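You operate a simulated robot arm through the tools that you are given. There is no shell and no other tool. Be economical: measure what you need, move in short steps, check, and stop when the job is done.

Carry out the task below with a simulated two-armed robot. There is one attempt and no reset: what you move stays moved.

JOB
Pick up the yellow tag labelled "sand" from the top of the green bench with one hand, pass it to the other hand and put it on the top of the steel stand. Take the brown tuft on the turf ends crate and put it away on the top of the tool stand. Fetch the new red fuse and stand it on the top of the steel bench. Put the brass sieve on the free end of the long steel bench away on the shelf by the air point. Shut the drawer of the long steel bench. Put the white brush on top of the red steel block. Put the 30 mm bearing from the top of the steel bench in the turf ends crate. Open the blue turf flap. Any order will do. Set down upright: yellow tag, brown tuft, new red fuse.

The check looks at the end state, three seconds after you hand in, the way a careful person would. Anything else that was tipped, shoved, dropped, spilled or broken makes it a failure.

ROBOT AND FRAMES
Two 7-joint arms with two-finger parallel grippers on one trunk, on a base that drives. Base frame: it is fixed to the floor where the robot stands at the start and does not move with it; the origin is under the middle of the robot, x ahead of it, y to its left, z up. Readings come in cm, rad, newtons and seconds.
The left shoulder is at the start at [3, 11.9, 101], the right one opposite. With the tool pointing down near the work surface each hand reaches from about 22 to 44 cm from the robot's upright axis, wherever it stands, measured 20 degrees to its own side. Places, roughly: TURF ENDS crate [-200, -500, 40]; bearing [-425, -925, 100]; blue turf flap [-710, -930, 90]; brass sieve (21x19x5 cm) [-210, -720, 80]; brown tuft (5x5x5 cm) [-190, -490, 40]; drawer of the long steel bench [-230, -720, 70]; new red fuse [-125, -575, 100]; red steel block [50, -500, 75]; shelf by the air point [80, -660, 80]; top of the steel bench [-380, -950, 90]; top of the steel stand [70, -150, 80]; top of the tool stand [-650, -660, 90]; white brush (6x5x9 cm) [-220, -760, 80]; yellow tag [50, 25, 100]. Payload 3.43 kg a hand.
The TCP of each hand is the grasp point between the finger pads, 3 cm short of the fingertips. In the tool frame z runs along the fingers and y along their closing line. The gripper opens to 9.4 cm. The fingers are 2.8 cm wide and 1 cm thick; the gripper's body (5 by 9.6 cm) begins 5.5 cm behind the TCP.
Orientation is told as [roll, pitch, yaw] about the base's x, y, z axes, in that order, counted from this pose: with the fingers straight down and closing along the base's y, the tool's x points along the base's -x, its y along +y and its z along -z.

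CONTROLS
- The arms move only by the tool drive_tool. It takes "left_targets", "right_targets" or both (then of equal length, played together; a hand with none holds still); each is a list of rows, each an object of numbers (a shift or turn left out is 0, a gripper value left out holds the last): "tx", "ty", "tz": the shift along the tool's x, y, z in cm; "wx", "wy", "wz": the turn, a rotation vector about the tool's x, y, z in rad; "hand": the closure in counts, from 0 (fully open) to 255 (shut). In form: [{"tx": .., "ty": .., "tz": .., "wx": .., "wy": .., "wz": .., "hand": ..}, ...]. A call has 1 to 20 rows; each row is the pose to reach, as a shift and turn from the pose commanded when the call began, along the tool's axes at that moment. Each row takes 0.2 s and may step no farther than 5 cm and 0.15 rad from the row before; otherwise, or with a gripper value out of range, the whole call is refused. Where a pose cannot be reached the arm comes as near as it can. A force on the tool above 40 N (or 10 N above the force at the start of the call, whichever is more), or a blocked arm, ends the call early, and 0.2 s more pass. The fingers move at their own pace (about 7.2 cm/s each) and stop on an object; they squeeze with about 26 N. The grip force told is the motor's: it shows also when the fingers shut on nothing. Time passes only in rows, and 0.2 s behind the last, so rows that repeat a pose let the fingers close. It gives the time, the measured TCP pose, the force on the tool (base axes), the opening and the grip force at its end, in the units of the frame above (readings bear some noise), with the torque about the TCP (base axes, N m) and any sound that the robot's microphone picked up, and new pictures: "views" is both (left out), scene, wrist or none (wrist: the cameras of the hands that moved).
- Cameras (640 x 400 px; columns grow to the right, rows downward): "scene" is now at [2.54, 4.18, 170.67]; the picture's right is [0.60, -0.80, 0.00], its down [-0.67, -0.50, -0.54] and it looks along [0.43, 0.33, -0.84] (base axes); focal length 258 px, centre (320, 200). "left" rides on the left gripper at [7.6, -1.4, -10.2] in its tool frame; the picture's right is [0.18, 0.98, 0.00], its down [-0.75, 0.14, -0.64] and it looks along [-0.63, 0.12, 0.77] (tool axes); focal length 243 px, centre (320, 200). "right" rides on the right gripper at [7.6, 1.4, -10.2] in its tool frame; the picture's right is [-0.18, 0.98, 0.00], its down [-0.75, -0.14, -0.64] and it looks along [-0.63, -0.12, 0.77] (tool axes); focal length 243 px, centre (320, 200). There is no depth. A picture from a camera that has moved, and an enlarged one, comes with that camera's place and axes in the base frame and with its lens.
- slide_trunk(by): slides the trunk up (or, below 0, down) by that many cm; the arms and the scene camera ride with it, the base frame stays. It gives what a move gives, with no picture.
- steer(legs): drives the robot by 1 to 6 legs, each [ahead, turn to the left] in cm and rad, along the robot's own axes; the way and the turn of a leg run together, so that a leg with both is an arc; at most 150 cm and 3.142 rad a leg. The arms and the cameras ride along, it lands a little off, and it stops where it bumps. It gives what a move gives, and a new picture of the scene camera.
- pan_tilt(pan, tilt): turns the head with the scene camera to pan (to the left, within 2.496 rad either way) and tilt (down, from -0.506 to 1.204), counted from straight ahead of the robot. It gives what a move gives, and a new picture of the scene camera.
- inspect(camera, box): a new picture of the part [left, top, right, bottom] of that camera's present view, enlarged. No time passes.
- job_done(): hands the job in; it is judged then, once.

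Work in short steps. Places have to be worked out from the pictures, the camera data and where the tool is seen: move nearer, look again, correct. Check each grasp and each placing, and mend what went wrong. You have 217 turns and 260 pictures in all, those below and enlarged ones among them. Open the grippers and draw the arms clear of the work before you hand the job in, unless the task says otherwise; then end with one line.

The tools are called as a command line: name --argument value ..., lists and objects as JSON in quotes. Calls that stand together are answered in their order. drive_tool: Moves the arms, as the interface text tells. Its arguments: {"type":"object","properties":{"left_targets":{"type":"array","items":{"type":"object","properties":{"tx":{"type":"number"},"ty":{"type":"number"},"tz":{"type":"number"},"wx":{"type":"number"},"wy":{"type":"number"},"wz":{"type":"number"},"hand":{"type":"number"}}}},"right_targets":{"type":"array","items":{"type":"object","properties":{"tx":{"type":"number"},"ty":{"type":"number"},"tz":{"type":"number"},"wx":{"type":"number"},"wy":{"type":"number"},"wz":{"type":"number"},"hand":{"type":"number"}}}},"views":{"type":"string","enum":["both","scene","wrist","none"]}},"required":[]} The other tools are called the same way: slide_trunk (by) slides the trunk up or down; steer (legs) drives the base; pan_tilt (pan, tilt) turns the head that bears the scene camera; inspect (camera, box) takes an enlarged picture of a part of a camera's view; job_done () hands the job in.

At the start:

```text
t: 0.0
left_ee_pos: [31.8, 45.79, 114.85]
left_tcp_rot: [0.0, -0.002, 0.0]
left_contact_force: [-1.2, -0.1, 0.1]
left_moment: [0.01, 0.03, 0.02]
left_grip_width: 9.43
left_gripper_force: 0.0
right_ee_pos: [29.54, 2.58, 118.38]
right_tcp_rot: [0.0, 0.0, 0.001]
right_contact_force: [-0.1, 0.6, -0.4]
right_moment: [-0.01, -0.02, 0.03]
right_grip_width: 9.4
right_gripper_force: 0.1
trunk travel left (down, up): [-27.5, 13.5]
robot x, y, heading: [-0.32, -0.11, 0.001]
head pan, tilt: [0.644, 0.997]
```

scene: 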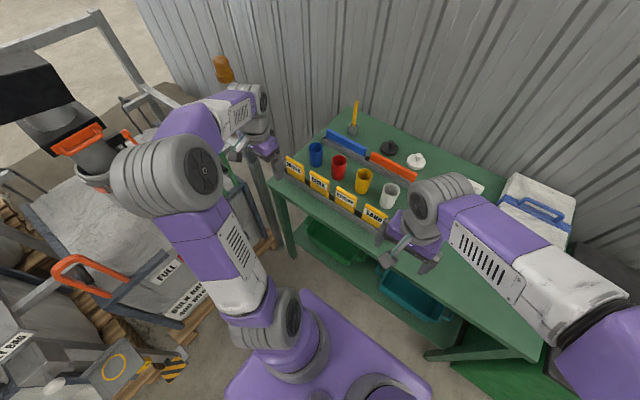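
right: 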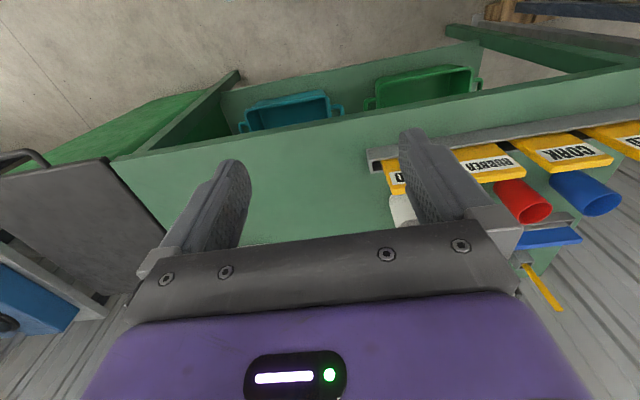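
left: 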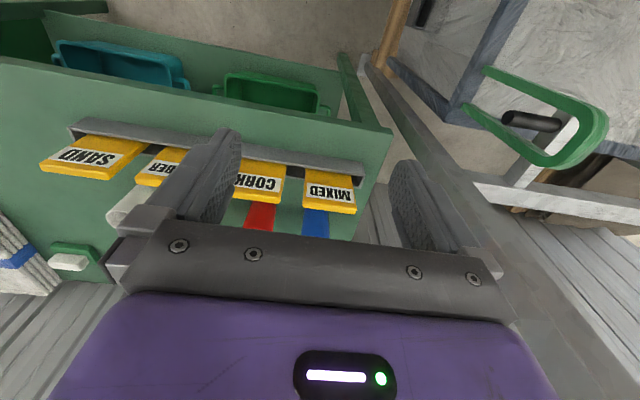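

The sand tag is at the right end of a row in a slotted rail. I enlarge it in both views to judge its pose.

inspect --camera "scene" --box '[260, 90, 500, 270]'

inspect --camera "left" --box '[20, 80, 400, 260]'

```text
2.22 times, centred on (380, 180) of scene
camera zoom: at [2.54, 4.18, 170.67], right [0.6, -0.8, 0.0], down [-0.67, -0.5, -0.54], along [0.43, 0.33, -0.84], focal length 574 px, centre (187, 244)
```

zoom: 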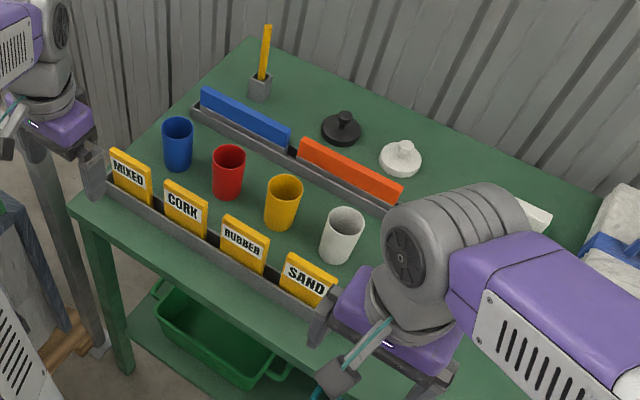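

```text
1.68 times, centred on (210, 170) of left
camera zoom: at [24.17, 44.45, 125.05], right [-0.18, 0.98, 0.0], down [0.75, 0.14, 0.64], along [0.63, 0.12, -0.77], focal length 409 px, centre (505, 250)
```

zoom: 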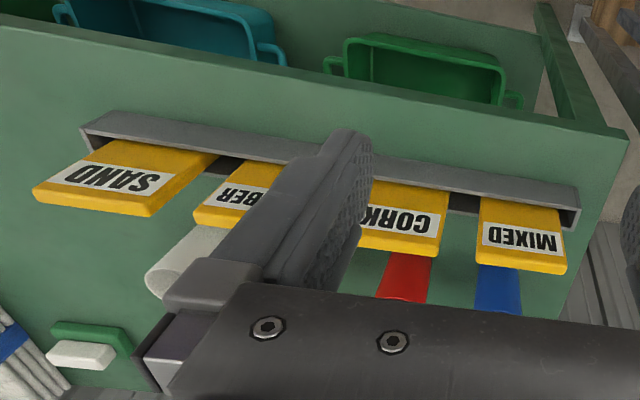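

The tag stands in the y–z plane near [47, 16, 94], about 8 cm wide and its top near z 97.7. I drive 8 cm ahead so it falls within the left hand's reach.

steer --legs '[[8, 0]]'

```text
t: 1.1
left_ee_pos: [39.81, 45.68, 114.81]
left_tcp_rot: [0.0, 0.001, 0.003]
left_contact_force: [0.6, 0.2, 0.2]
left_moment: [0.03, 0.03, 0.01]
left_grip_width: 9.41
left_gripper_force: 0.0
right_ee_pos: [37.76, 2.74, 118.37]
right_tcp_rot: [-0.001, -0.001, 0.002]
right_contact_force: [0.1, -0.5, -0.6]
right_moment: [0.01, 0.01, -0.03]
right_grip_width: 9.39
right_gripper_force: 0.0
trunk travel left (down, up): [-27.5, 13.5]
robot x, y, heading: [7.78, -0.03, -0.005]
head pan, tilt: [0.644, 0.997]
camera scene: at [10.6, 4.19, 170.67], right [0.6, -0.8, 0.0], down [-0.67, -0.51, -0.54], along [0.43, 0.33, -0.84], focal length 258 px, centre (320, 200)
```

scene: 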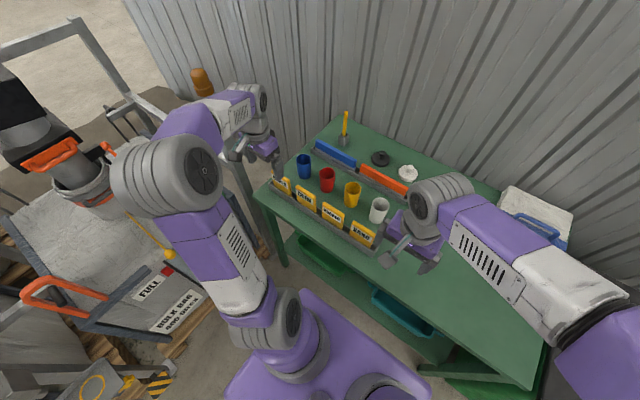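

Next I swing the left hand above the tag, turning it yaw −90° so it pinches the thickness with its camera facing left.

drive_tool --left_targets '[{"wz": 0.143, "tx": -0.6, "ty": -2.5, "tz": 0.4}, {"wz": 0.286, "tx": -1.3, "ty": -5, "tz": 0.8}, {"wz": 0.428, "tx": -2, "ty": -7.5, "tz": 1.2}, {"wz": 0.571, "tx": -2.7, "ty": -10, "tz": 1.6}, {"wz": 0.714, "tx": -3.3, "ty": -12.5, "tz": 2}, {"wz": 0.857, "tx": -4, "ty": -15, "tz": 2.4}, {"wz": 1.0, "tx": -4.7, "ty": -17.5, "tz": 2.8}, {"wz": 1.142, "tx": -5.4, "ty": -20, "tz": 3.2}, {"wz": 1.285, "tx": -6, "ty": -22.5, "tz": 3.6}, {"wz": 1.428, "tx": -6.7, "ty": -25, "tz": 4}, {"wz": 1.571, "tx": -7.4, "ty": -27.7, "tz": 4.5}, {"wz": 1.571, "tx": -7.4, "ty": -27.7, "tz": 4.5}]' --views "both"

```text
t: 3.7
left_ee_pos: [47.15, 18.27, 110.47]
left_tcp_rot: [0.0, 0.0, -1.573]
left_contact_force: [0.3, 0.7, -0.8]
left_moment: [0.0, 0.03, 0.01]
left_grip_width: 9.42
left_gripper_force: 0.0
right_ee_pos: [37.53, 2.77, 118.25]
right_tcp_rot: [0.0, 0.0, 0.001]
right_contact_force: [0.3, 1.0, 0.9]
right_moment: [0.04, -0.03, -0.02]
right_grip_width: 9.42
right_gripper_force: 0.0
trunk travel left (down, up): [-27.5, 13.5]
robot x, y, heading: [7.89, 0.17, 0.002]
head pan, tilt: [0.644, 0.997]
camera scene: at [10.44, 4.24, 170.67], right [0.6, -0.8, 0.0], down [-0.67, -0.51, -0.54], along [0.43, 0.33, -0.84], focal length 258 px, centre (320, 200)
camera left: at [45.64, 25.98, 120.59], right [0.98, 0.18, 0.0], down [0.14, -0.75, 0.64], along [0.12, -0.63, -0.77], focal length 243 px, centre (320, 200)
```

scene: 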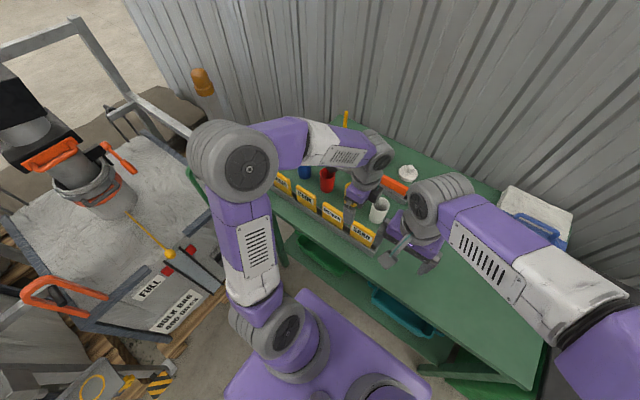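
left: 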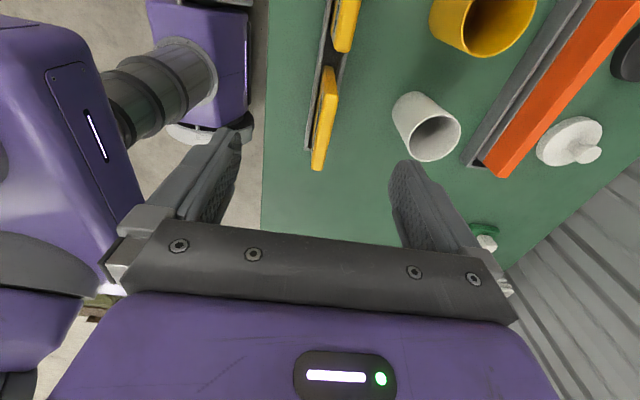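

Tag centre is near x 47.8, spanning y 12–20.5. I part-close the fingers and descend to just above it, then check.

drive_tool --left_targets '[{"ty": 0.3, "tz": 3, "hand": 100}, {"ty": 0.65, "tz": 6, "hand": 100}, {"ty": 0.65, "tz": 8.5, "hand": 100}, {"ty": 0.65, "tz": 8.5, "hand": 100}]' --views "wrist"

```text
t: 4.7
left_ee_pos: [47.83, 18.14, 101.88]
left_tcp_rot: [-0.001, -0.001, -1.569]
left_contact_force: [-0.2, 0.3, 0.2]
left_moment: [-0.01, 0.0, 0.01]
left_grip_width: 5.73
left_gripper_force: 0.0
right_ee_pos: [37.53, 2.67, 118.29]
right_tcp_rot: [0.002, 0.0, 0.003]
right_contact_force: [0.3, 0.8, 0.2]
right_moment: [0.02, 0.02, 0.0]
right_grip_width: 9.39
right_gripper_force: 0.1
trunk travel left (down, up): [-27.5, 13.5]
robot x, y, heading: [8.18, 0.47, -0.001]
head pan, tilt: [0.644, 0.997]
camera left: at [46.28, 25.89, 111.94], right [0.98, 0.19, 0.0], down [0.14, -0.75, 0.64], along [0.12, -0.63, -0.77], focal length 243 px, centre (320, 200)
```

left: 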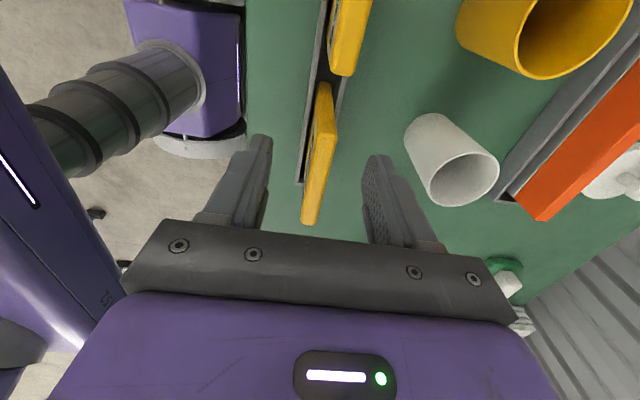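

Tag is centred between the fingers. I shift 0.9 cm toward its left part, descend and close.

drive_tool --left_targets '[{"tx": 0.9, "tz": 2}, {"tx": 0.9, "tz": 4}, {"tx": 0.9, "tz": 6.2}, {"tx": 0.9, "tz": 6.2, "hand": 255}, {"tx": 0.9, "tz": 6.2, "hand": 255}, {"tx": 0.9, "tz": 6.2, "hand": 255}, {"tx": 0.9, "tz": 6.2, "hand": 255}]' --views "wrist"

```text
t: 6.3
left_ee_pos: [47.66, 18.96, 95.66]
left_tcp_rot: [0.001, 0.0, -1.57]
left_contact_force: [0.3, 0.9, -0.6]
left_moment: [0.02, -0.01, -0.01]
left_grip_width: 1.71
left_gripper_force: 26.1
right_ee_pos: [37.56, 2.66, 118.32]
right_tcp_rot: [0.0, 0.001, 0.001]
right_contact_force: [0.3, 0.3, 0.2]
right_moment: [0.01, -0.01, -0.04]
right_grip_width: 9.4
right_gripper_force: 0.0
trunk travel left (down, up): [-27.5, 13.5]
robot x, y, heading: [8.24, 0.01, 0.001]
head pan, tilt: [0.644, 0.997]
camera left: at [46.26, 26.73, 105.76], right [0.98, 0.18, 0.0], down [0.14, -0.75, 0.64], along [0.12, -0.63, -0.77], focal length 243 px, centre (320, 200)
```

left: 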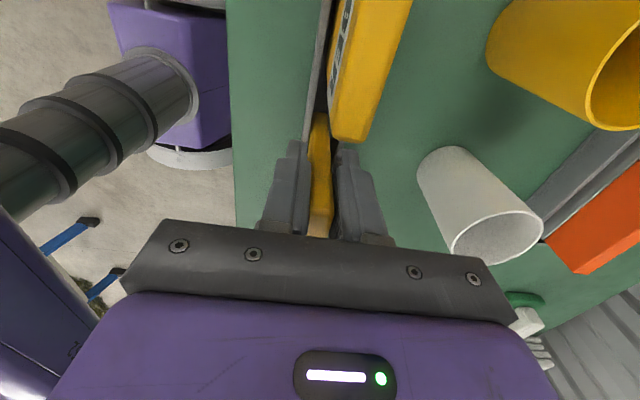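

Gripped at 1.7 cm. Lifting straight up.

drive_tool --left_targets '[{"tz": -2}, {"tz": -5}, {"tz": -8}, {"tz": -12}, {"tz": -16}, {"tz": -20}, {"tz": -24}, {"tz": -24}]' --views "both"

```text
t: 8.1
left_ee_pos: [47.77, 18.96, 119.84]
left_tcp_rot: [0.001, -0.001, -1.571]
left_contact_force: [0.1, 0.8, 0.2]
left_moment: [0.0, -0.01, -0.01]
left_grip_width: 1.72
left_gripper_force: 26.3
right_ee_pos: [37.5, 2.7, 118.29]
right_tcp_rot: [0.0, 0.0, 0.003]
right_contact_force: [-0.4, 0.6, -0.2]
right_moment: [0.05, -0.01, -0.01]
right_grip_width: 9.4
right_gripper_force: 0.0
trunk travel left (down, up): [-27.5, 13.5]
robot x, y, heading: [7.95, 0.04, -0.006]
head pan, tilt: [0.644, 0.997]
camera scene: at [10.53, 4.2, 170.67], right [0.6, -0.8, 0.0], down [-0.67, -0.51, -0.54], along [0.43, 0.33, -0.84], focal length 258 px, centre (320, 200)
camera left: at [46.23, 26.8, 129.93], right [0.98, 0.18, 0.0], down [0.14, -0.75, 0.64], along [0.12, -0.63, -0.77], focal length 243 px, centre (320, 200)
```

scene: 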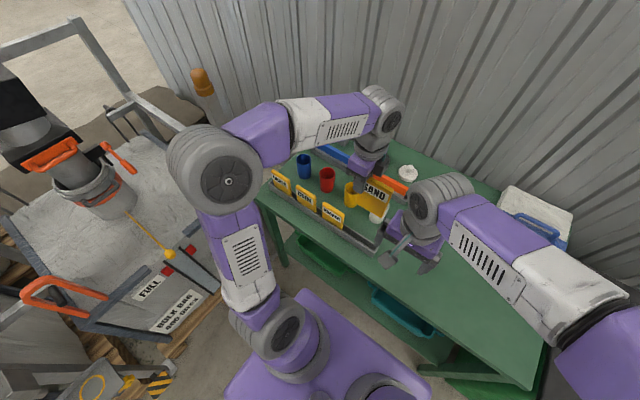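
left: 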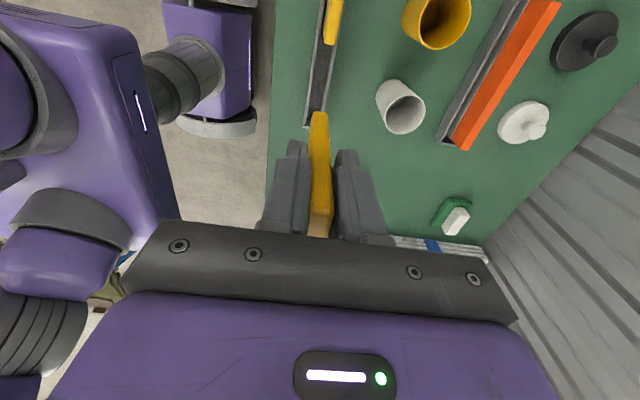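

The tag came out cleanly; I enlarge it to get its size and place in the grip.

inspect --camera "scene" --box '[320, 140, 448, 220]'

```text
5.00 times, centred on (384, 180) of scene
camera zoom: at [10.53, 4.2, 170.67], right [0.6, -0.8, 0.0], down [-0.67, -0.51, -0.54], along [0.43, 0.33, -0.84], focal length 1292 px, centre (0, 300)
```

zoom: 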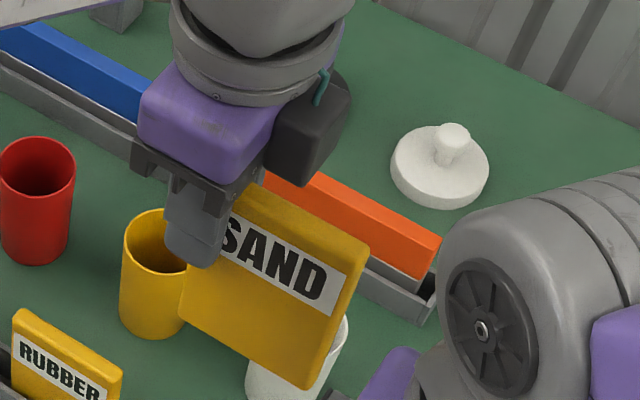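

Tag is about 8 cm wide by 13 tall (z 110.3–123.4), held at its upper left corner. I prepare the right hand: turn yaw +90° out to the right before approaching tilted from the right side.

drive_tool --right_targets '[{"wz": -0.143, "tx": -0.6, "ty": -1.5, "tz": -0.4}, {"wz": -0.286, "tx": -1.3, "ty": -3, "tz": -0.8}, {"wz": -0.428, "tx": -2, "ty": -4.5, "tz": -1.2}, {"wz": -0.571, "tx": -2.7, "ty": -6, "tz": -1.6}, {"wz": -0.714, "tx": -3.3, "ty": -7.5, "tz": -2}, {"wz": -0.857, "tx": -4, "ty": -9, "tz": -2.4}, {"wz": -1.0, "tx": -4.7, "ty": -10.5, "tz": -2.8}, {"wz": -1.142, "tx": -5.4, "ty": -12, "tz": -3.2}, {"wz": -1.285, "tx": -6, "ty": -13.5, "tz": -3.6}, {"wz": -1.428, "tx": -6.7, "ty": -15, "tz": -4}, {"wz": -1.571, "tx": -7.4, "ty": -16.7, "tz": -5.7}, {"wz": -1.571, "tx": -7.4, "ty": -16.7, "tz": -5.7}]' --views "none"

drive_tool --right_targets '[{"wy": -0.14}, {"wy": -0.28}, {"wy": -0.42}, {"wy": -0.56}, {"wy": -0.7}, {"wy": -0.7}]' --left_targets '[{"tx": -2}, {"tx": -4}, {"tx": -6}, {"tx": -8}, {"tx": -10}, {"tx": -10}]' --views "both"

```text
t: 10.7
left_ee_pos: [47.67, 19.08, 119.76]
left_tcp_rot: [0.0, 0.0, -1.569]
left_contact_force: [0.1, 0.2, -0.1]
left_moment: [0.05, 0.0, 0.03]
left_grip_width: 1.77
left_gripper_force: 26.2
right_ee_pos: [44.87, -14.02, 124.19]
right_tcp_rot: [0.0, 0.002, 1.575]
right_contact_force: [0.4, 0.2, 0.6]
right_moment: [0.0, 0.03, -0.01]
right_grip_width: 9.4
right_gripper_force: 0.2
trunk travel left (down, up): [-27.5, 13.5]
robot x, y, heading: [8.36, -0.08, 0.001]
head pan, tilt: [0.644, 0.997]
```

```text
t: 12.1
left_ee_pos: [47.82, 9.12, 119.57]
left_tcp_rot: [0.001, -0.001, -1.57]
left_contact_force: [-0.1, -0.1, -0.7]
left_moment: [0.05, 0.0, 0.0]
left_grip_width: 1.76
left_gripper_force: 26.3
right_ee_pos: [44.99, -13.94, 124.07]
right_tcp_rot: [0.0, -0.702, 1.574]
right_contact_force: [0.2, 0.5, -0.1]
right_moment: [-0.02, -0.01, 0.02]
right_grip_width: 9.4
right_gripper_force: 0.1
trunk travel left (down, up): [-27.5, 13.5]
robot x, y, heading: [7.93, 0.02, 0.006]
head pan, tilt: [0.644, 0.997]
camera scene: at [10.46, 4.26, 170.67], right [0.6, -0.8, 0.0], down [-0.67, -0.51, -0.54], along [0.43, 0.33, -0.84], focal length 258 px, centre (320, 200)
camera right: at [43.55, -26.38, 126.91], right [-0.98, 0.14, 0.12], down [0.14, 0.16, 0.98], along [0.12, 0.98, -0.18], focal length 243 px, centre (320, 200)
camera left: at [46.4, 16.87, 129.72], right [0.98, 0.19, 0.0], down [0.14, -0.75, 0.64], along [0.12, -0.63, -0.77], focal length 243 px, centre (320, 200)
```

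scene: 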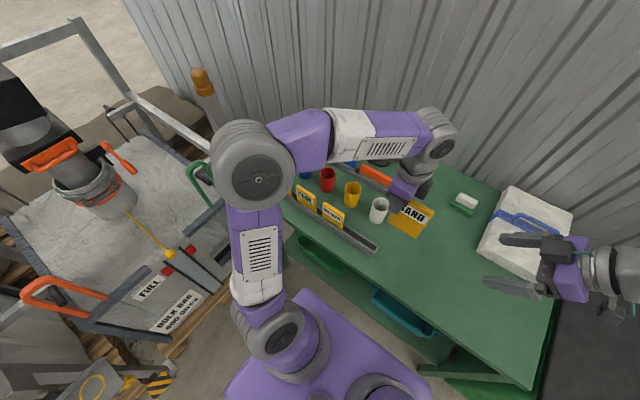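
right: 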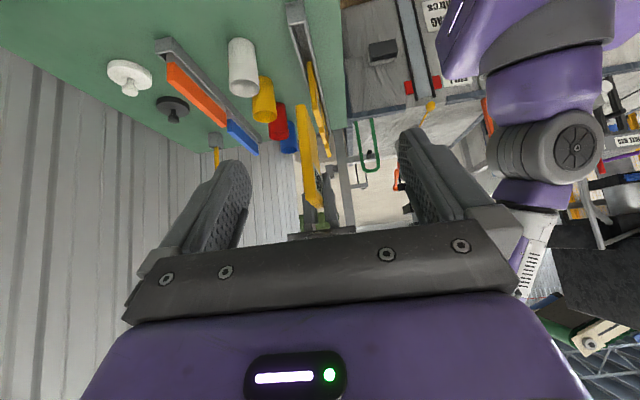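
left: 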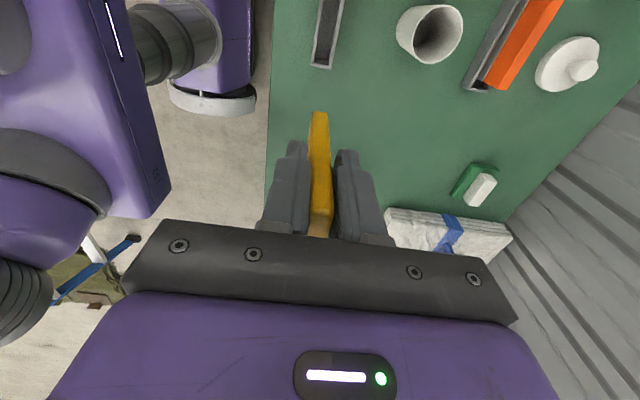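

The right hand sees the tag edge-on between its fingers. I move it in along its own axis to grip the tag's right side around [47.7, 3.8, 116.5].

drive_tool --right_targets '[{"tx": -3, "ty": -1, "tz": 1}, {"tx": -6, "ty": -2, "tz": 3}, {"tx": -8.65, "ty": -2.75, "tz": 5.5}, {"tx": -8.65, "ty": -2.75, "tz": 8}, {"tx": -8.65, "ty": -2.75, "tz": 10}, {"tx": -8.65, "ty": -2.75, "tz": 10}]' --views "both"

```text
t: 13.5
left_ee_pos: [47.96, 9.02, 119.56]
left_tcp_rot: [0.001, 0.0, -1.568]
left_contact_force: [0.1, -0.3, -0.6]
left_moment: [0.04, 0.01, 0.01]
left_grip_width: 1.74
left_gripper_force: 26.0
right_ee_pos: [47.7, -0.94, 121.98]
right_tcp_rot: [0.0, -0.699, 1.572]
right_contact_force: [0.8, 0.7, -0.9]
right_moment: [-0.03, -0.02, 0.0]
right_grip_width: 9.42
right_gripper_force: 0.1
trunk travel left (down, up): [-27.5, 13.5]
robot x, y, heading: [7.84, 0.06, -0.003]
head pan, tilt: [0.644, 0.997]
camera scene: at [10.47, 4.17, 170.67], right [0.6, -0.8, 0.0], down [-0.67, -0.5, -0.54], along [0.43, 0.33, -0.84], focal length 258 px, centre (320, 200)
camera right: at [46.35, -13.39, 124.8], right [-0.98, 0.14, 0.12], down [0.14, 0.16, 0.98], along [0.12, 0.98, -0.18], focal length 243 px, centre (320, 200)
```

scene: 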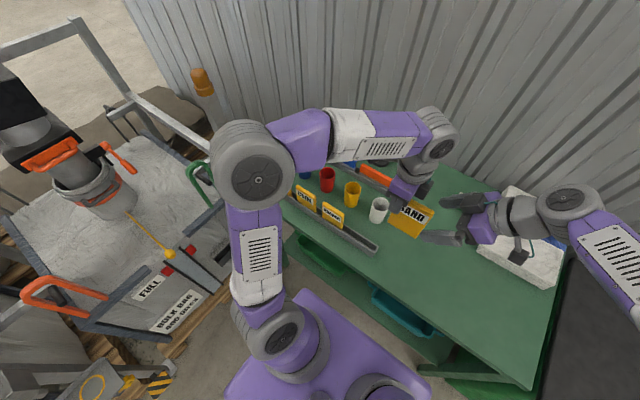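
right: 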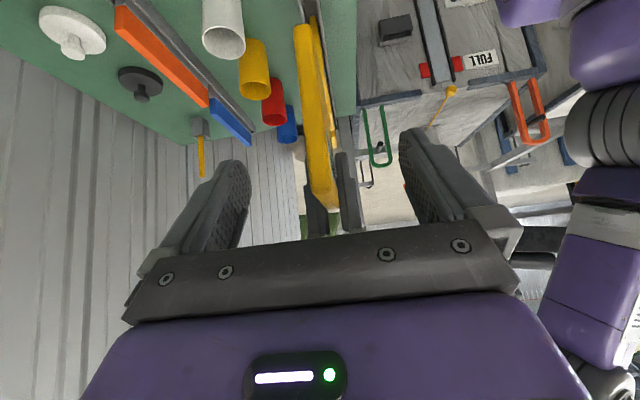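

Aligned. I advance 7 cm and close the right hand while the left still holds.

drive_tool --right_targets '[{"tz": 2.5, "hand": 60}, {"tz": 5, "hand": 100}, {"tz": 7, "hand": 100}, {"tz": 7, "hand": 255}, {"tz": 7, "hand": 255}, {"tz": 7, "hand": 255}, {"tz": 7, "hand": 255}]' --views "both"

```text
t: 15.1
left_ee_pos: [47.84, 8.96, 119.53]
left_tcp_rot: [-0.002, -0.001, -1.57]
left_contact_force: [-8.1, 2.6, -3.3]
left_moment: [0.15, 0.03, -0.14]
left_grip_width: 1.76
left_gripper_force: 25.9
right_ee_pos: [47.73, 3.49, 116.61]
right_tcp_rot: [-0.002, -0.701, 1.571]
right_contact_force: [6.7, -2.6, 2.5]
right_moment: [0.09, 0.19, -0.25]
right_grip_width: 1.76
right_gripper_force: 26.2
trunk travel left (down, up): [-27.5, 13.5]
robot x, y, heading: [8.52, -0.05, -0.004]
head pan, tilt: [0.644, 0.997]
camera scene: at [10.49, 4.19, 170.67], right [0.6, -0.8, 0.0], down [-0.67, -0.5, -0.54], along [0.43, 0.33, -0.84], focal length 258 px, centre (320, 200)
camera right: at [46.4, -8.94, 119.43], right [-0.98, 0.14, 0.12], down [0.14, 0.16, 0.98], along [0.12, 0.98, -0.18], focal length 243 px, centre (320, 200)
```

scene: 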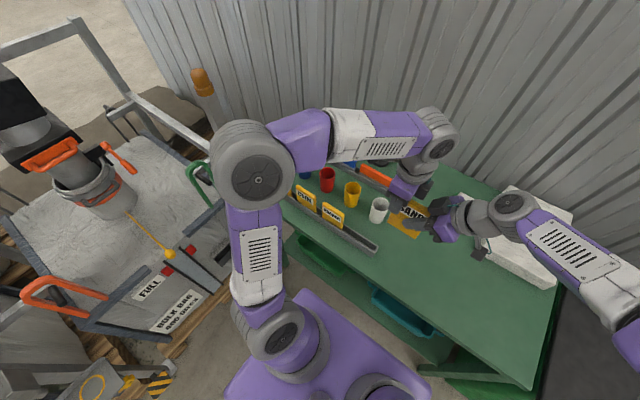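
right: 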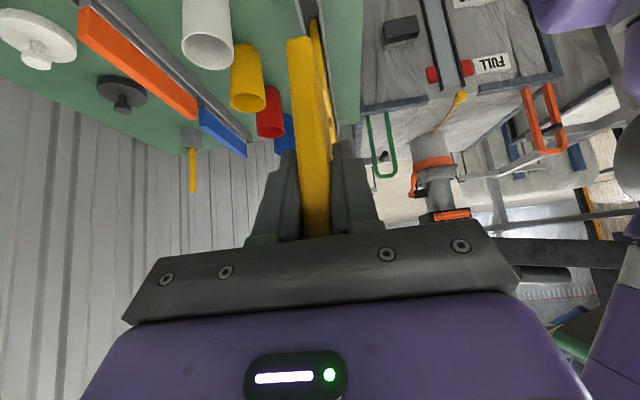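

Both hands hold it. I open the left and raise it clear.

drive_tool --left_targets '[{"hand": 60}, {"hand": 60}, {"hand": 60}, {"hand": 60}, {"tz": -3}, {"tz": -7}, {"tz": -11, "tx": 2}, {"tz": -12, "tx": 6}, {"tz": -12, "tx": 11}, {"tz": -12, "tx": 16}, {"tz": -12, "tx": 16}]' --views "both"

```text
t: 17.5
left_ee_pos: [48.07, 24.96, 131.59]
left_tcp_rot: [-0.002, 0.0, -1.573]
left_contact_force: [0.1, 0.0, 0.3]
left_moment: [0.0, 0.04, -0.01]
left_grip_width: 7.21
left_gripper_force: 0.0
right_ee_pos: [47.78, 3.51, 116.6]
right_tcp_rot: [0.0, -0.702, 1.571]
right_contact_force: [0.2, 0.0, 0.0]
right_moment: [-0.02, 0.0, 0.02]
right_grip_width: 1.78
right_gripper_force: 26.1
trunk travel left (down, up): [-27.5, 13.5]
robot x, y, heading: [8.1, -0.0, -0.002]
head pan, tilt: [0.644, 0.997]
camera scene: at [10.5, 4.09, 170.67], right [0.6, -0.8, 0.0], down [-0.67, -0.5, -0.54], along [0.43, 0.33, -0.84], focal length 258 px, centre (320, 200)
camera left: at [46.58, 32.85, 141.75], right [0.98, 0.18, 0.0], down [0.14, -0.75, 0.64], along [0.12, -0.63, -0.77], focal length 243 px, centre (320, 200)
```

scene: 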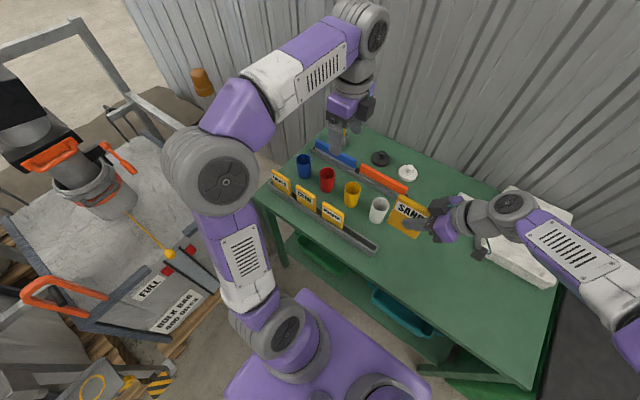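
left: 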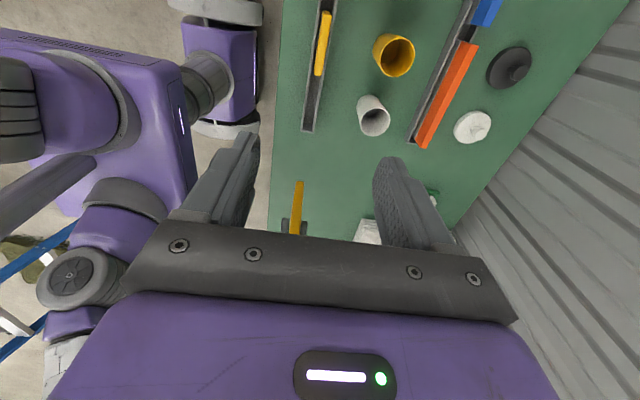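

Handover done. I back away 30 cm and look to the right to plan the route.

steer --legs '[[-30, 0]]'

pan_tilt --pan -1.3 --tilt 0.5

```text
t: 19.5
left_ee_pos: [18.29, 25.07, 131.53]
left_tcp_rot: [-0.001, 0.0, -1.572]
left_contact_force: [0.5, -0.1, 0.3]
left_moment: [0.0, -0.02, 0.02]
left_grip_width: 7.19
left_gripper_force: 0.1
right_ee_pos: [17.83, 3.44, 116.62]
right_tcp_rot: [0.002, -0.699, 1.57]
right_contact_force: [0.0, -0.2, 0.3]
right_moment: [0.0, -0.04, 0.02]
right_grip_width: 1.76
right_gripper_force: 26.2
trunk travel left (down, up): [-27.5, 13.5]
robot x, y, heading: [-21.51, -0.05, -0.002]
head pan, tilt: [0.644, 0.997]
camera scene: at [-19.43, 4.19, 170.67], right [0.6, -0.8, 0.0], down [-0.67, -0.5, -0.54], along [0.43, 0.33, -0.84], focal length 258 px, centre (320, 200)
```

scene: 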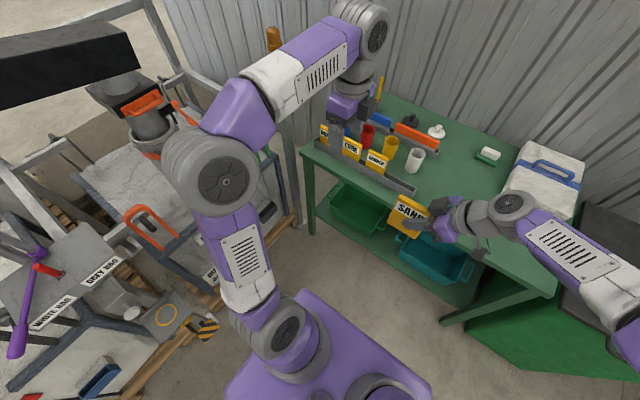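

```text
t: 21.4
left_ee_pos: [18.21, 25.1, 131.46]
left_tcp_rot: [0.0, 0.001, -1.573]
left_contact_force: [0.5, -0.6, 0.1]
left_moment: [-0.01, -0.01, -0.01]
left_grip_width: 7.19
left_gripper_force: 0.1
right_ee_pos: [17.81, 3.35, 116.68]
right_tcp_rot: [-0.001, -0.7, 1.569]
right_contact_force: [-0.4, -0.3, 1.0]
right_moment: [-0.04, -0.03, 0.02]
right_grip_width: 1.78
right_gripper_force: 25.4
trunk travel left (down, up): [-27.5, 13.5]
robot x, y, heading: [-21.94, 0.28, -0.006]
head pan, tilt: [-1.3, 0.499]
camera scene: at [-22.54, -8.76, 174.76], right [-0.96, -0.27, 0.0], down [-0.13, 0.46, -0.88], along [0.23, -0.85, -0.48], focal length 258 px, centre (320, 200)
```

scene: 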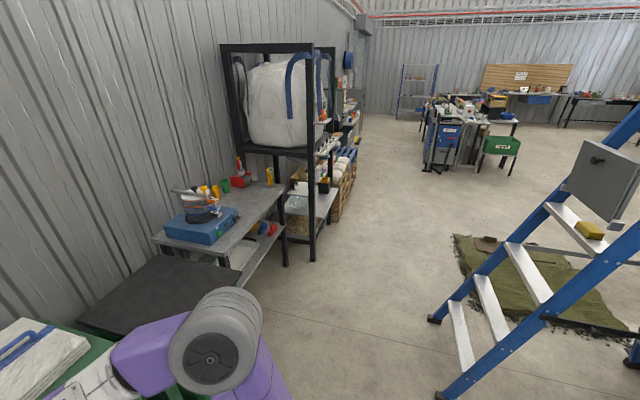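

The steel stand is the grey table along the wall (x 57–103, y −188..−103) with free space around [67, −158]. I drive to about (0, −144) and face it.

steer --legs '[[0, -1.42], [145.7, 0], [0, 1.42]]'

pan_tilt --pan -0.2 --tilt 0.75

```text
t: 35.7
left_ee_pos: [38.08, -119.66, 131.53]
left_tcp_rot: [-0.001, -0.001, -1.57]
left_contact_force: [-0.5, -0.4, -0.2]
left_moment: [0.03, 0.01, 0.01]
left_grip_width: 7.19
left_gripper_force: 0.1
right_ee_pos: [37.73, -141.17, 116.46]
right_tcp_rot: [-0.001, -0.7, 1.571]
right_contact_force: [-0.5, 0.5, -0.5]
right_moment: [-0.02, -0.02, 0.04]
right_grip_width: 1.77
right_gripper_force: 25.6
trunk travel left (down, up): [-27.5, 13.5]
robot x, y, heading: [-2.1, -144.64, 0.001]
head pan, tilt: [-1.3, 0.499]
camera scene: at [-2.71, -153.55, 174.76], right [-0.96, -0.27, 0.0], down [-0.13, 0.46, -0.88], along [0.23, -0.85, -0.48], focal length 258 px, centre (320, 200)
```

scene: 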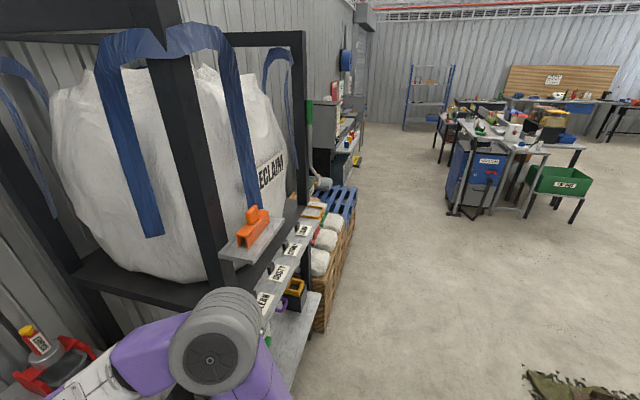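

```text
t: 37.0
left_ee_pos: [38.0, -119.81, 131.49]
left_tcp_rot: [-0.002, 0.0, -1.57]
left_contact_force: [-0.5, -0.1, -0.4]
left_moment: [0.02, 0.0, 0.03]
left_grip_width: 7.19
left_gripper_force: 0.0
right_ee_pos: [37.7, -141.38, 116.59]
right_tcp_rot: [0.001, -0.698, 1.57]
right_contact_force: [-0.5, -0.1, 0.2]
right_moment: [-0.03, 0.02, 0.01]
right_grip_width: 1.78
right_gripper_force: 25.8
trunk travel left (down, up): [-27.5, 13.5]
robot x, y, heading: [-2.05, -144.8, 0.001]
head pan, tilt: [-0.201, 0.75]
camera scene: at [2.98, -146.46, 172.56], right [-0.2, -0.98, 0.0], down [-0.67, 0.14, -0.73], along [0.72, -0.15, -0.68], focal length 258 px, centre (320, 200)
```

scene: 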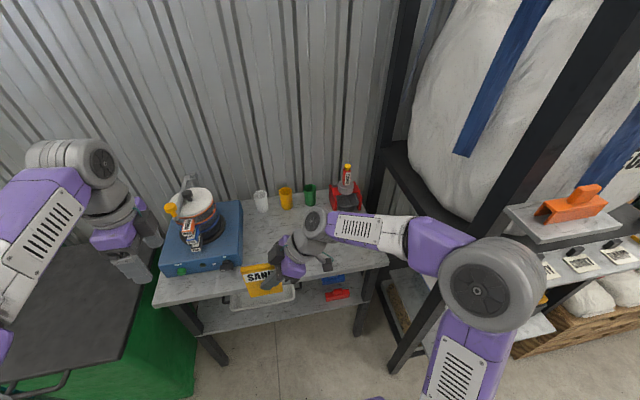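

The tag can go at about x 64, y −139, between the blue case and the right end. I drive 27 cm ahead.

steer --legs '[[26.5, 0]]'

```text
t: 38.9
left_ee_pos: [64.51, -119.81, 131.52]
left_tcp_rot: [-0.001, 0.0, -1.574]
left_contact_force: [-0.7, -0.6, 0.3]
left_moment: [0.0, 0.0, -0.03]
left_grip_width: 7.16
left_gripper_force: 0.0
right_ee_pos: [64.03, -141.39, 116.6]
right_tcp_rot: [0.0, -0.701, 1.569]
right_contact_force: [-0.8, -0.2, -0.2]
right_moment: [-0.03, 0.03, 0.04]
right_grip_width: 1.79
right_gripper_force: 25.8
trunk travel left (down, up): [-27.5, 13.5]
robot x, y, heading: [24.47, -145.09, -0.004]
head pan, tilt: [-0.201, 0.75]
camera scene: at [29.31, -146.5, 172.56], right [-0.2, -0.98, 0.0], down [-0.67, 0.14, -0.73], along [0.72, -0.15, -0.68], focal length 258 px, centre (320, 200)
```

scene: 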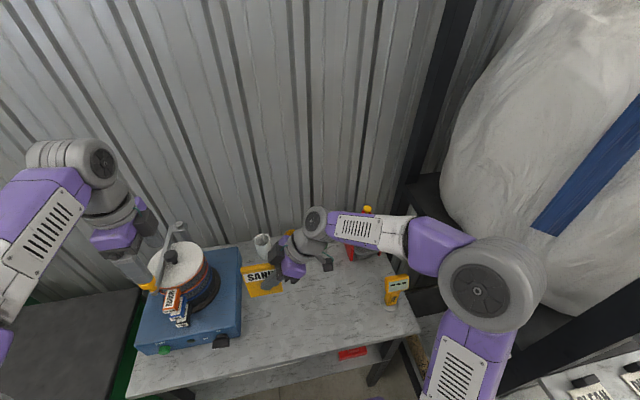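

Stand top is at z≈80 and free under the tag. I lift and withdraw the left hand a bit, then lower the trunk 20 cm.

drive_tool --left_targets '[{"ty": -3, "tz": -2}, {"ty": -6, "tz": -4}, {"ty": -9, "tz": -6}, {"ty": -12, "tz": -8}, {"ty": -15, "tz": -10}, {"ty": -17, "tz": -12}]' --views "none"

slide_trunk --by -20

inspect --camera "scene" --box '[160, 180, 480, 380]'

inspect --camera "right" --box '[0, 0, 640, 400]'

```text
t: 40.5
left_ee_pos: [47.28, -123.04, 144.52]
left_tcp_rot: [0.066, -0.005, -1.753]
left_contact_force: [0.4, 0.7, 0.7]
left_moment: [-0.03, 0.06, 0.0]
left_grip_width: 7.19
left_gripper_force: 0.1
right_ee_pos: [64.33, -141.08, 116.44]
right_tcp_rot: [0.005, -0.697, 1.565]
right_contact_force: [0.6, -0.8, -1.2]
right_moment: [-0.05, 0.04, 0.05]
right_grip_width: 1.74
right_gripper_force: 26.2
trunk travel left (down, up): [-27.5, 13.5]
robot x, y, heading: [24.08, -144.81, -0.006]
head pan, tilt: [-0.201, 0.75]
stopped in row 6 (left hand): the arm was blocked; the commanded pose is now the measured one
```

```text
t: 42.7
left_ee_pos: [46.66, -123.49, 124.6]
left_tcp_rot: [0.071, 0.003, -1.751]
left_contact_force: [-0.1, 0.0, 0.0]
left_moment: [0.01, -0.03, 0.01]
left_grip_width: 7.21
left_gripper_force: 0.0
right_ee_pos: [63.82, -141.56, 96.63]
right_tcp_rot: [0.001, -0.7, 1.57]
right_contact_force: [-0.4, 0.6, -1.4]
right_moment: [-0.02, 0.0, 0.02]
right_grip_width: 1.76
right_gripper_force: 26.0
trunk travel left (down, up): [-7.5, 33.5]
robot x, y, heading: [23.99, -145.28, -0.001]
head pan, tilt: [-0.201, 0.75]
```

```text
2.00 times, centred on (320, 280) of scene
camera zoom: at [29.19, -146.53, 152.57], right [-0.2, -0.98, 0.0], down [-0.67, 0.14, -0.73], along [0.72, -0.15, -0.68], focal length 517 px, centre (320, 40)
```

zoom: 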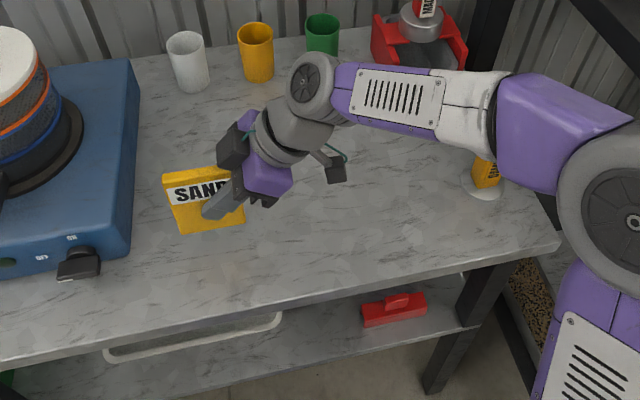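

```text
1.00 times, centred on (320, 200) of right (not enlarged: the box is as wide or as high as the picture)
camera zoom: at [62.49, -153.92, 99.47], right [-0.98, 0.14, 0.12], down [0.14, 0.16, 0.98], along [0.12, 0.98, -0.18], focal length 243 px, centre (320, 200)
```

zoom: 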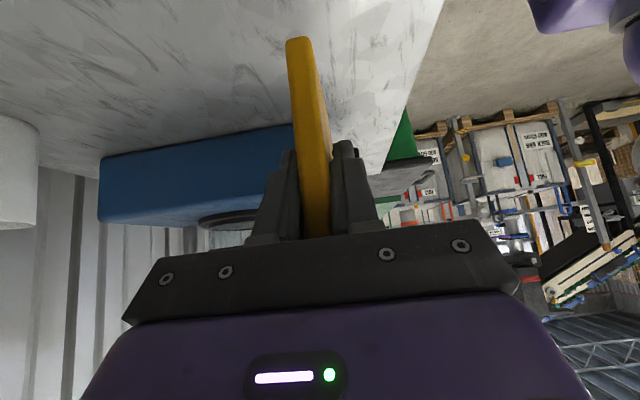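

All clear. I lower the tag 8.8 cm with the arm, to about 1 cm above the surface, and look.

drive_tool --right_targets '[{"tx": 1.29, "tz": 1.53}, {"tx": 2.58, "tz": 3.06}, {"tx": 3.86, "tz": 4.59}, {"tx": 5.15, "tz": 6.12}, {"tx": 5.67, "tz": 6.73}, {"tx": 5.67, "tz": 6.73}]' --views "wrist"

inspect --camera "scene" --box '[200, 240, 360, 340]'

```text
t: 43.4
left_ee_pos: [46.7, -123.48, 124.63]
left_tcp_rot: [0.07, 0.001, -1.752]
left_contact_force: [0.5, 1.1, -0.7]
left_moment: [-0.01, 0.04, 0.02]
left_grip_width: 7.16
left_gripper_force: 0.0
right_ee_pos: [63.99, -141.29, 92.19]
right_tcp_rot: [-0.017, -0.712, 1.577]
right_contact_force: [-3.5, -4.5, 15.4]
right_moment: [-0.34, 0.37, 0.03]
right_grip_width: 1.76
right_gripper_force: 26.0
trunk travel left (down, up): [-7.5, 33.5]
robot x, y, heading: [24.1, -145.0, -0.0]
head pan, tilt: [-0.201, 0.75]
stopped in row 3 (right hand): the force on the tool passed its limit at 58 N (the readings are from after the stop); the commanded pose is now the measured one
camera right: at [62.6, -153.76, 94.87], right [-0.98, 0.14, 0.11], down [0.13, 0.15, 0.98], along [0.13, 0.98, -0.17], focal length 243 px, centre (320, 200)
```

right: 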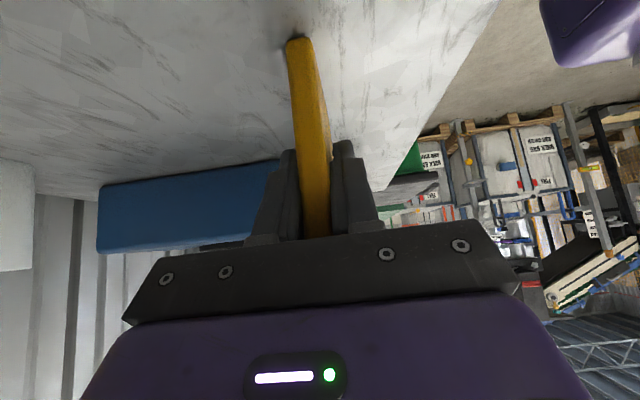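

```text
4.00 times, centred on (280, 290) of scene
camera zoom: at [29.17, -146.53, 152.58], right [-0.2, -0.98, 0.0], down [-0.67, 0.14, -0.73], along [0.72, -0.15, -0.68], focal length 1033 px, centre (480, -160)
```

zoom: 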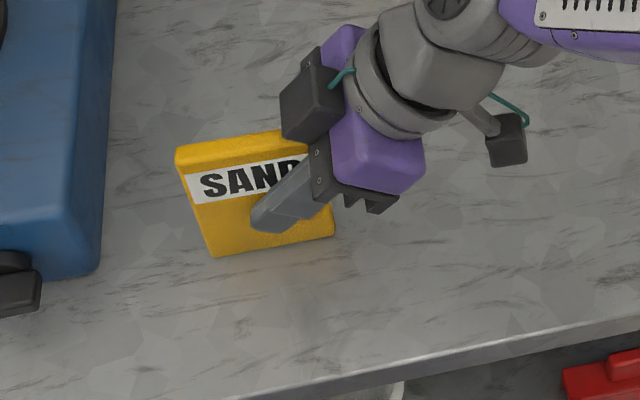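

It touched down already: the surface is at about z 85.7. I ease up 0.3 cm to relieve the load and read the force.

drive_tool --right_targets '[{"tx": -0.1, "tz": -0.12}, {"tx": -0.19, "tz": -0.23}, {"tx": -0.19, "tz": -0.23}]' --views "none"

```text
t: 44.2
left_ee_pos: [46.74, -123.49, 124.72]
left_tcp_rot: [0.071, 0.002, -1.752]
left_contact_force: [-0.3, 0.4, 0.6]
left_moment: [-0.01, 0.02, 0.02]
left_grip_width: 7.17
left_gripper_force: 0.2
right_ee_pos: [63.98, -141.29, 92.32]
right_tcp_rot: [-0.016, -0.706, 1.576]
right_contact_force: [-0.3, -0.1, -0.2]
right_moment: [-0.05, -0.02, -0.03]
right_grip_width: 1.78
right_gripper_force: 25.8
trunk travel left (down, up): [-7.5, 33.5]
robot x, y, heading: [23.64, -144.72, 0.0]
head pan, tilt: [-0.201, 0.75]
```

Force is gone, so the tag is barely off the surface. I lower 0.2 cm to touch and open the fingers slightly.

drive_tool --right_targets '[{"tx": 0.1, "tz": 0.1}, {"tx": 0.13, "tz": 0.15}, {"tx": 0.13, "tz": 0.15, "hand": 190}, {"tx": 0.13, "tz": 0.15, "hand": 150}, {"tx": 0.13, "tz": 0.15, "hand": 120}, {"tx": 0.13, "tz": 0.15, "hand": 120}, {"tx": 0.13, "tz": 0.15, "hand": 120}]' --views "both"

```text
t: 45.8
left_ee_pos: [46.58, -123.44, 124.66]
left_tcp_rot: [0.07, 0.001, -1.753]
left_contact_force: [1.0, 0.1, 0.7]
left_moment: [0.03, 0.03, 0.01]
left_grip_width: 7.21
left_gripper_force: 0.1
right_ee_pos: [64.02, -141.35, 92.07]
right_tcp_rot: [-0.015, -0.709, 1.577]
right_contact_force: [0.0, -3.7, 10.8]
right_moment: [-0.02, 0.03, 0.01]
right_grip_width: 4.98
right_gripper_force: 0.0
trunk travel left (down, up): [-7.5, 33.5]
robot x, y, heading: [24.18, -144.85, -0.005]
head pan, tilt: [-0.201, 0.75]
camera scene: at [29.13, -146.6, 152.57], right [-0.2, -0.98, 0.0], down [-0.67, 0.14, -0.73], along [0.72, -0.15, -0.68], focal length 258 px, centre (320, 200)
camera right: at [62.58, -153.89, 94.83], right [-0.98, 0.14, 0.11], down [0.13, 0.15, 0.98], along [0.13, 0.98, -0.17], focal length 243 px, centre (320, 200)
```

scene: 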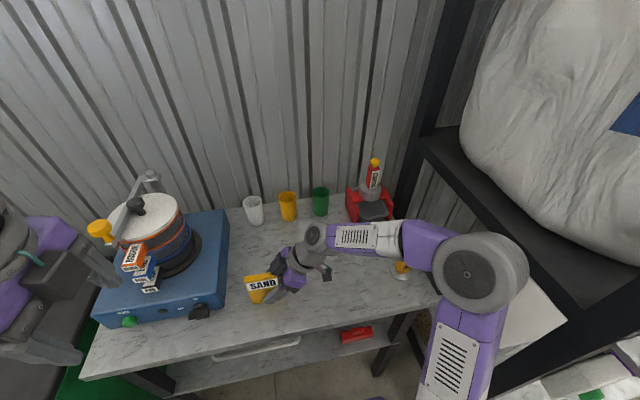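
right: 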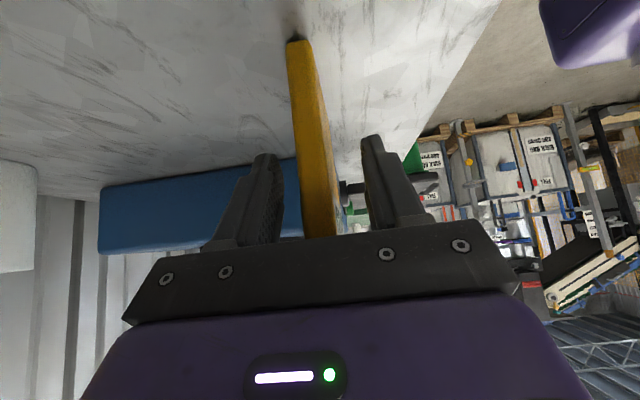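

The tag stands. I open a little more and withdraw along the tool axis.

drive_tool --right_targets '[{"tz": -0.5, "hand": 100}, {"tz": -1.5, "hand": 80}, {"tz": -3.5, "hand": 60}, {"tz": -6}, {"tz": -9}, {"tz": -13}, {"tz": -13}]' --views "both"

inspect --camera "scene" --box '[180, 220, 340, 320]'

```text
t: 47.4
left_ee_pos: [46.63, -123.46, 124.68]
left_tcp_rot: [0.069, 0.001, -1.752]
left_contact_force: [-0.3, 0.2, 0.6]
left_moment: [-0.02, -0.01, 0.0]
left_grip_width: 7.19
left_gripper_force: 0.0
right_ee_pos: [64.09, -149.85, 102.17]
right_tcp_rot: [-0.015, -0.711, 1.577]
right_contact_force: [0.0, -0.4, -1.3]
right_moment: [-0.02, 0.0, -0.01]
right_grip_width: 7.19
right_gripper_force: 0.1
trunk travel left (down, up): [-7.5, 33.5]
robot x, y, heading: [23.96, -144.86, -0.008]
head pan, tilt: [-0.201, 0.75]
camera scene: at [29.22, -146.52, 152.56], right [-0.2, -0.98, 0.0], down [-0.67, 0.14, -0.73], along [0.72, -0.15, -0.68], focal length 258 px, centre (320, 200)
camera right: at [62.64, -162.29, 104.82], right [-0.98, 0.14, 0.11], down [0.13, 0.15, 0.98], along [0.13, 0.98, -0.17], focal length 243 px, centre (320, 200)
```

scene: 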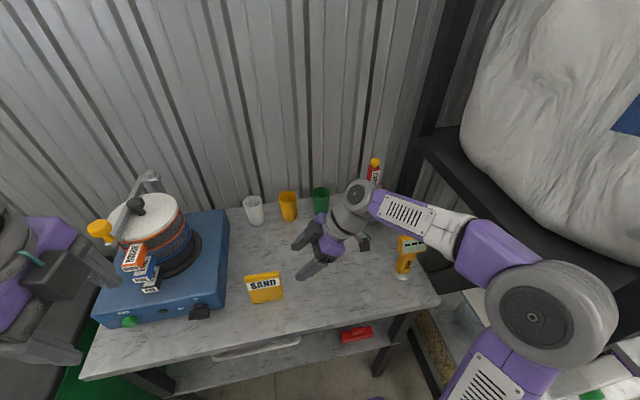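
right: 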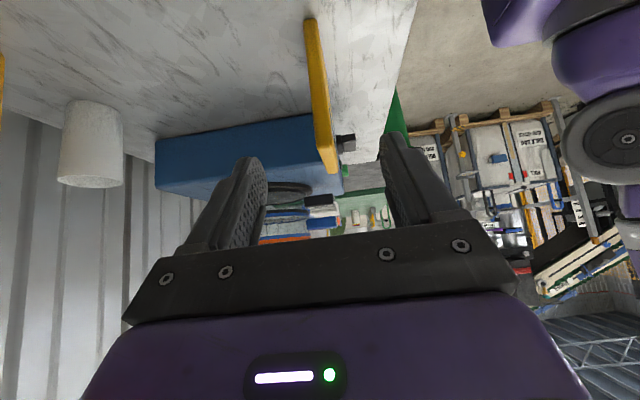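

```text
4.00 times, centred on (260, 270) of scene
camera zoom: at [29.22, -146.52, 152.56], right [-0.2, -0.98, 0.0], down [-0.67, 0.14, -0.73], along [0.72, -0.15, -0.68], focal length 1033 px, centre (560, -80)
```

zoom: 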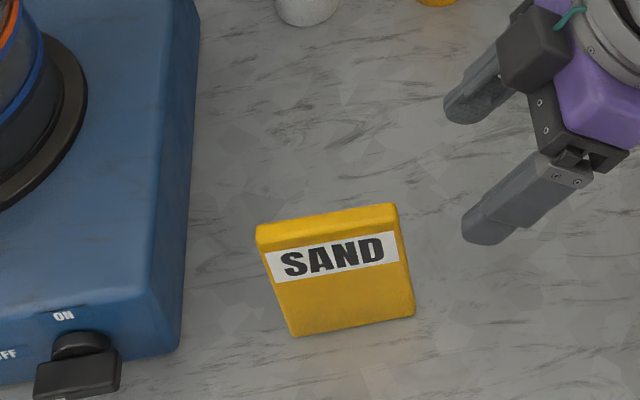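

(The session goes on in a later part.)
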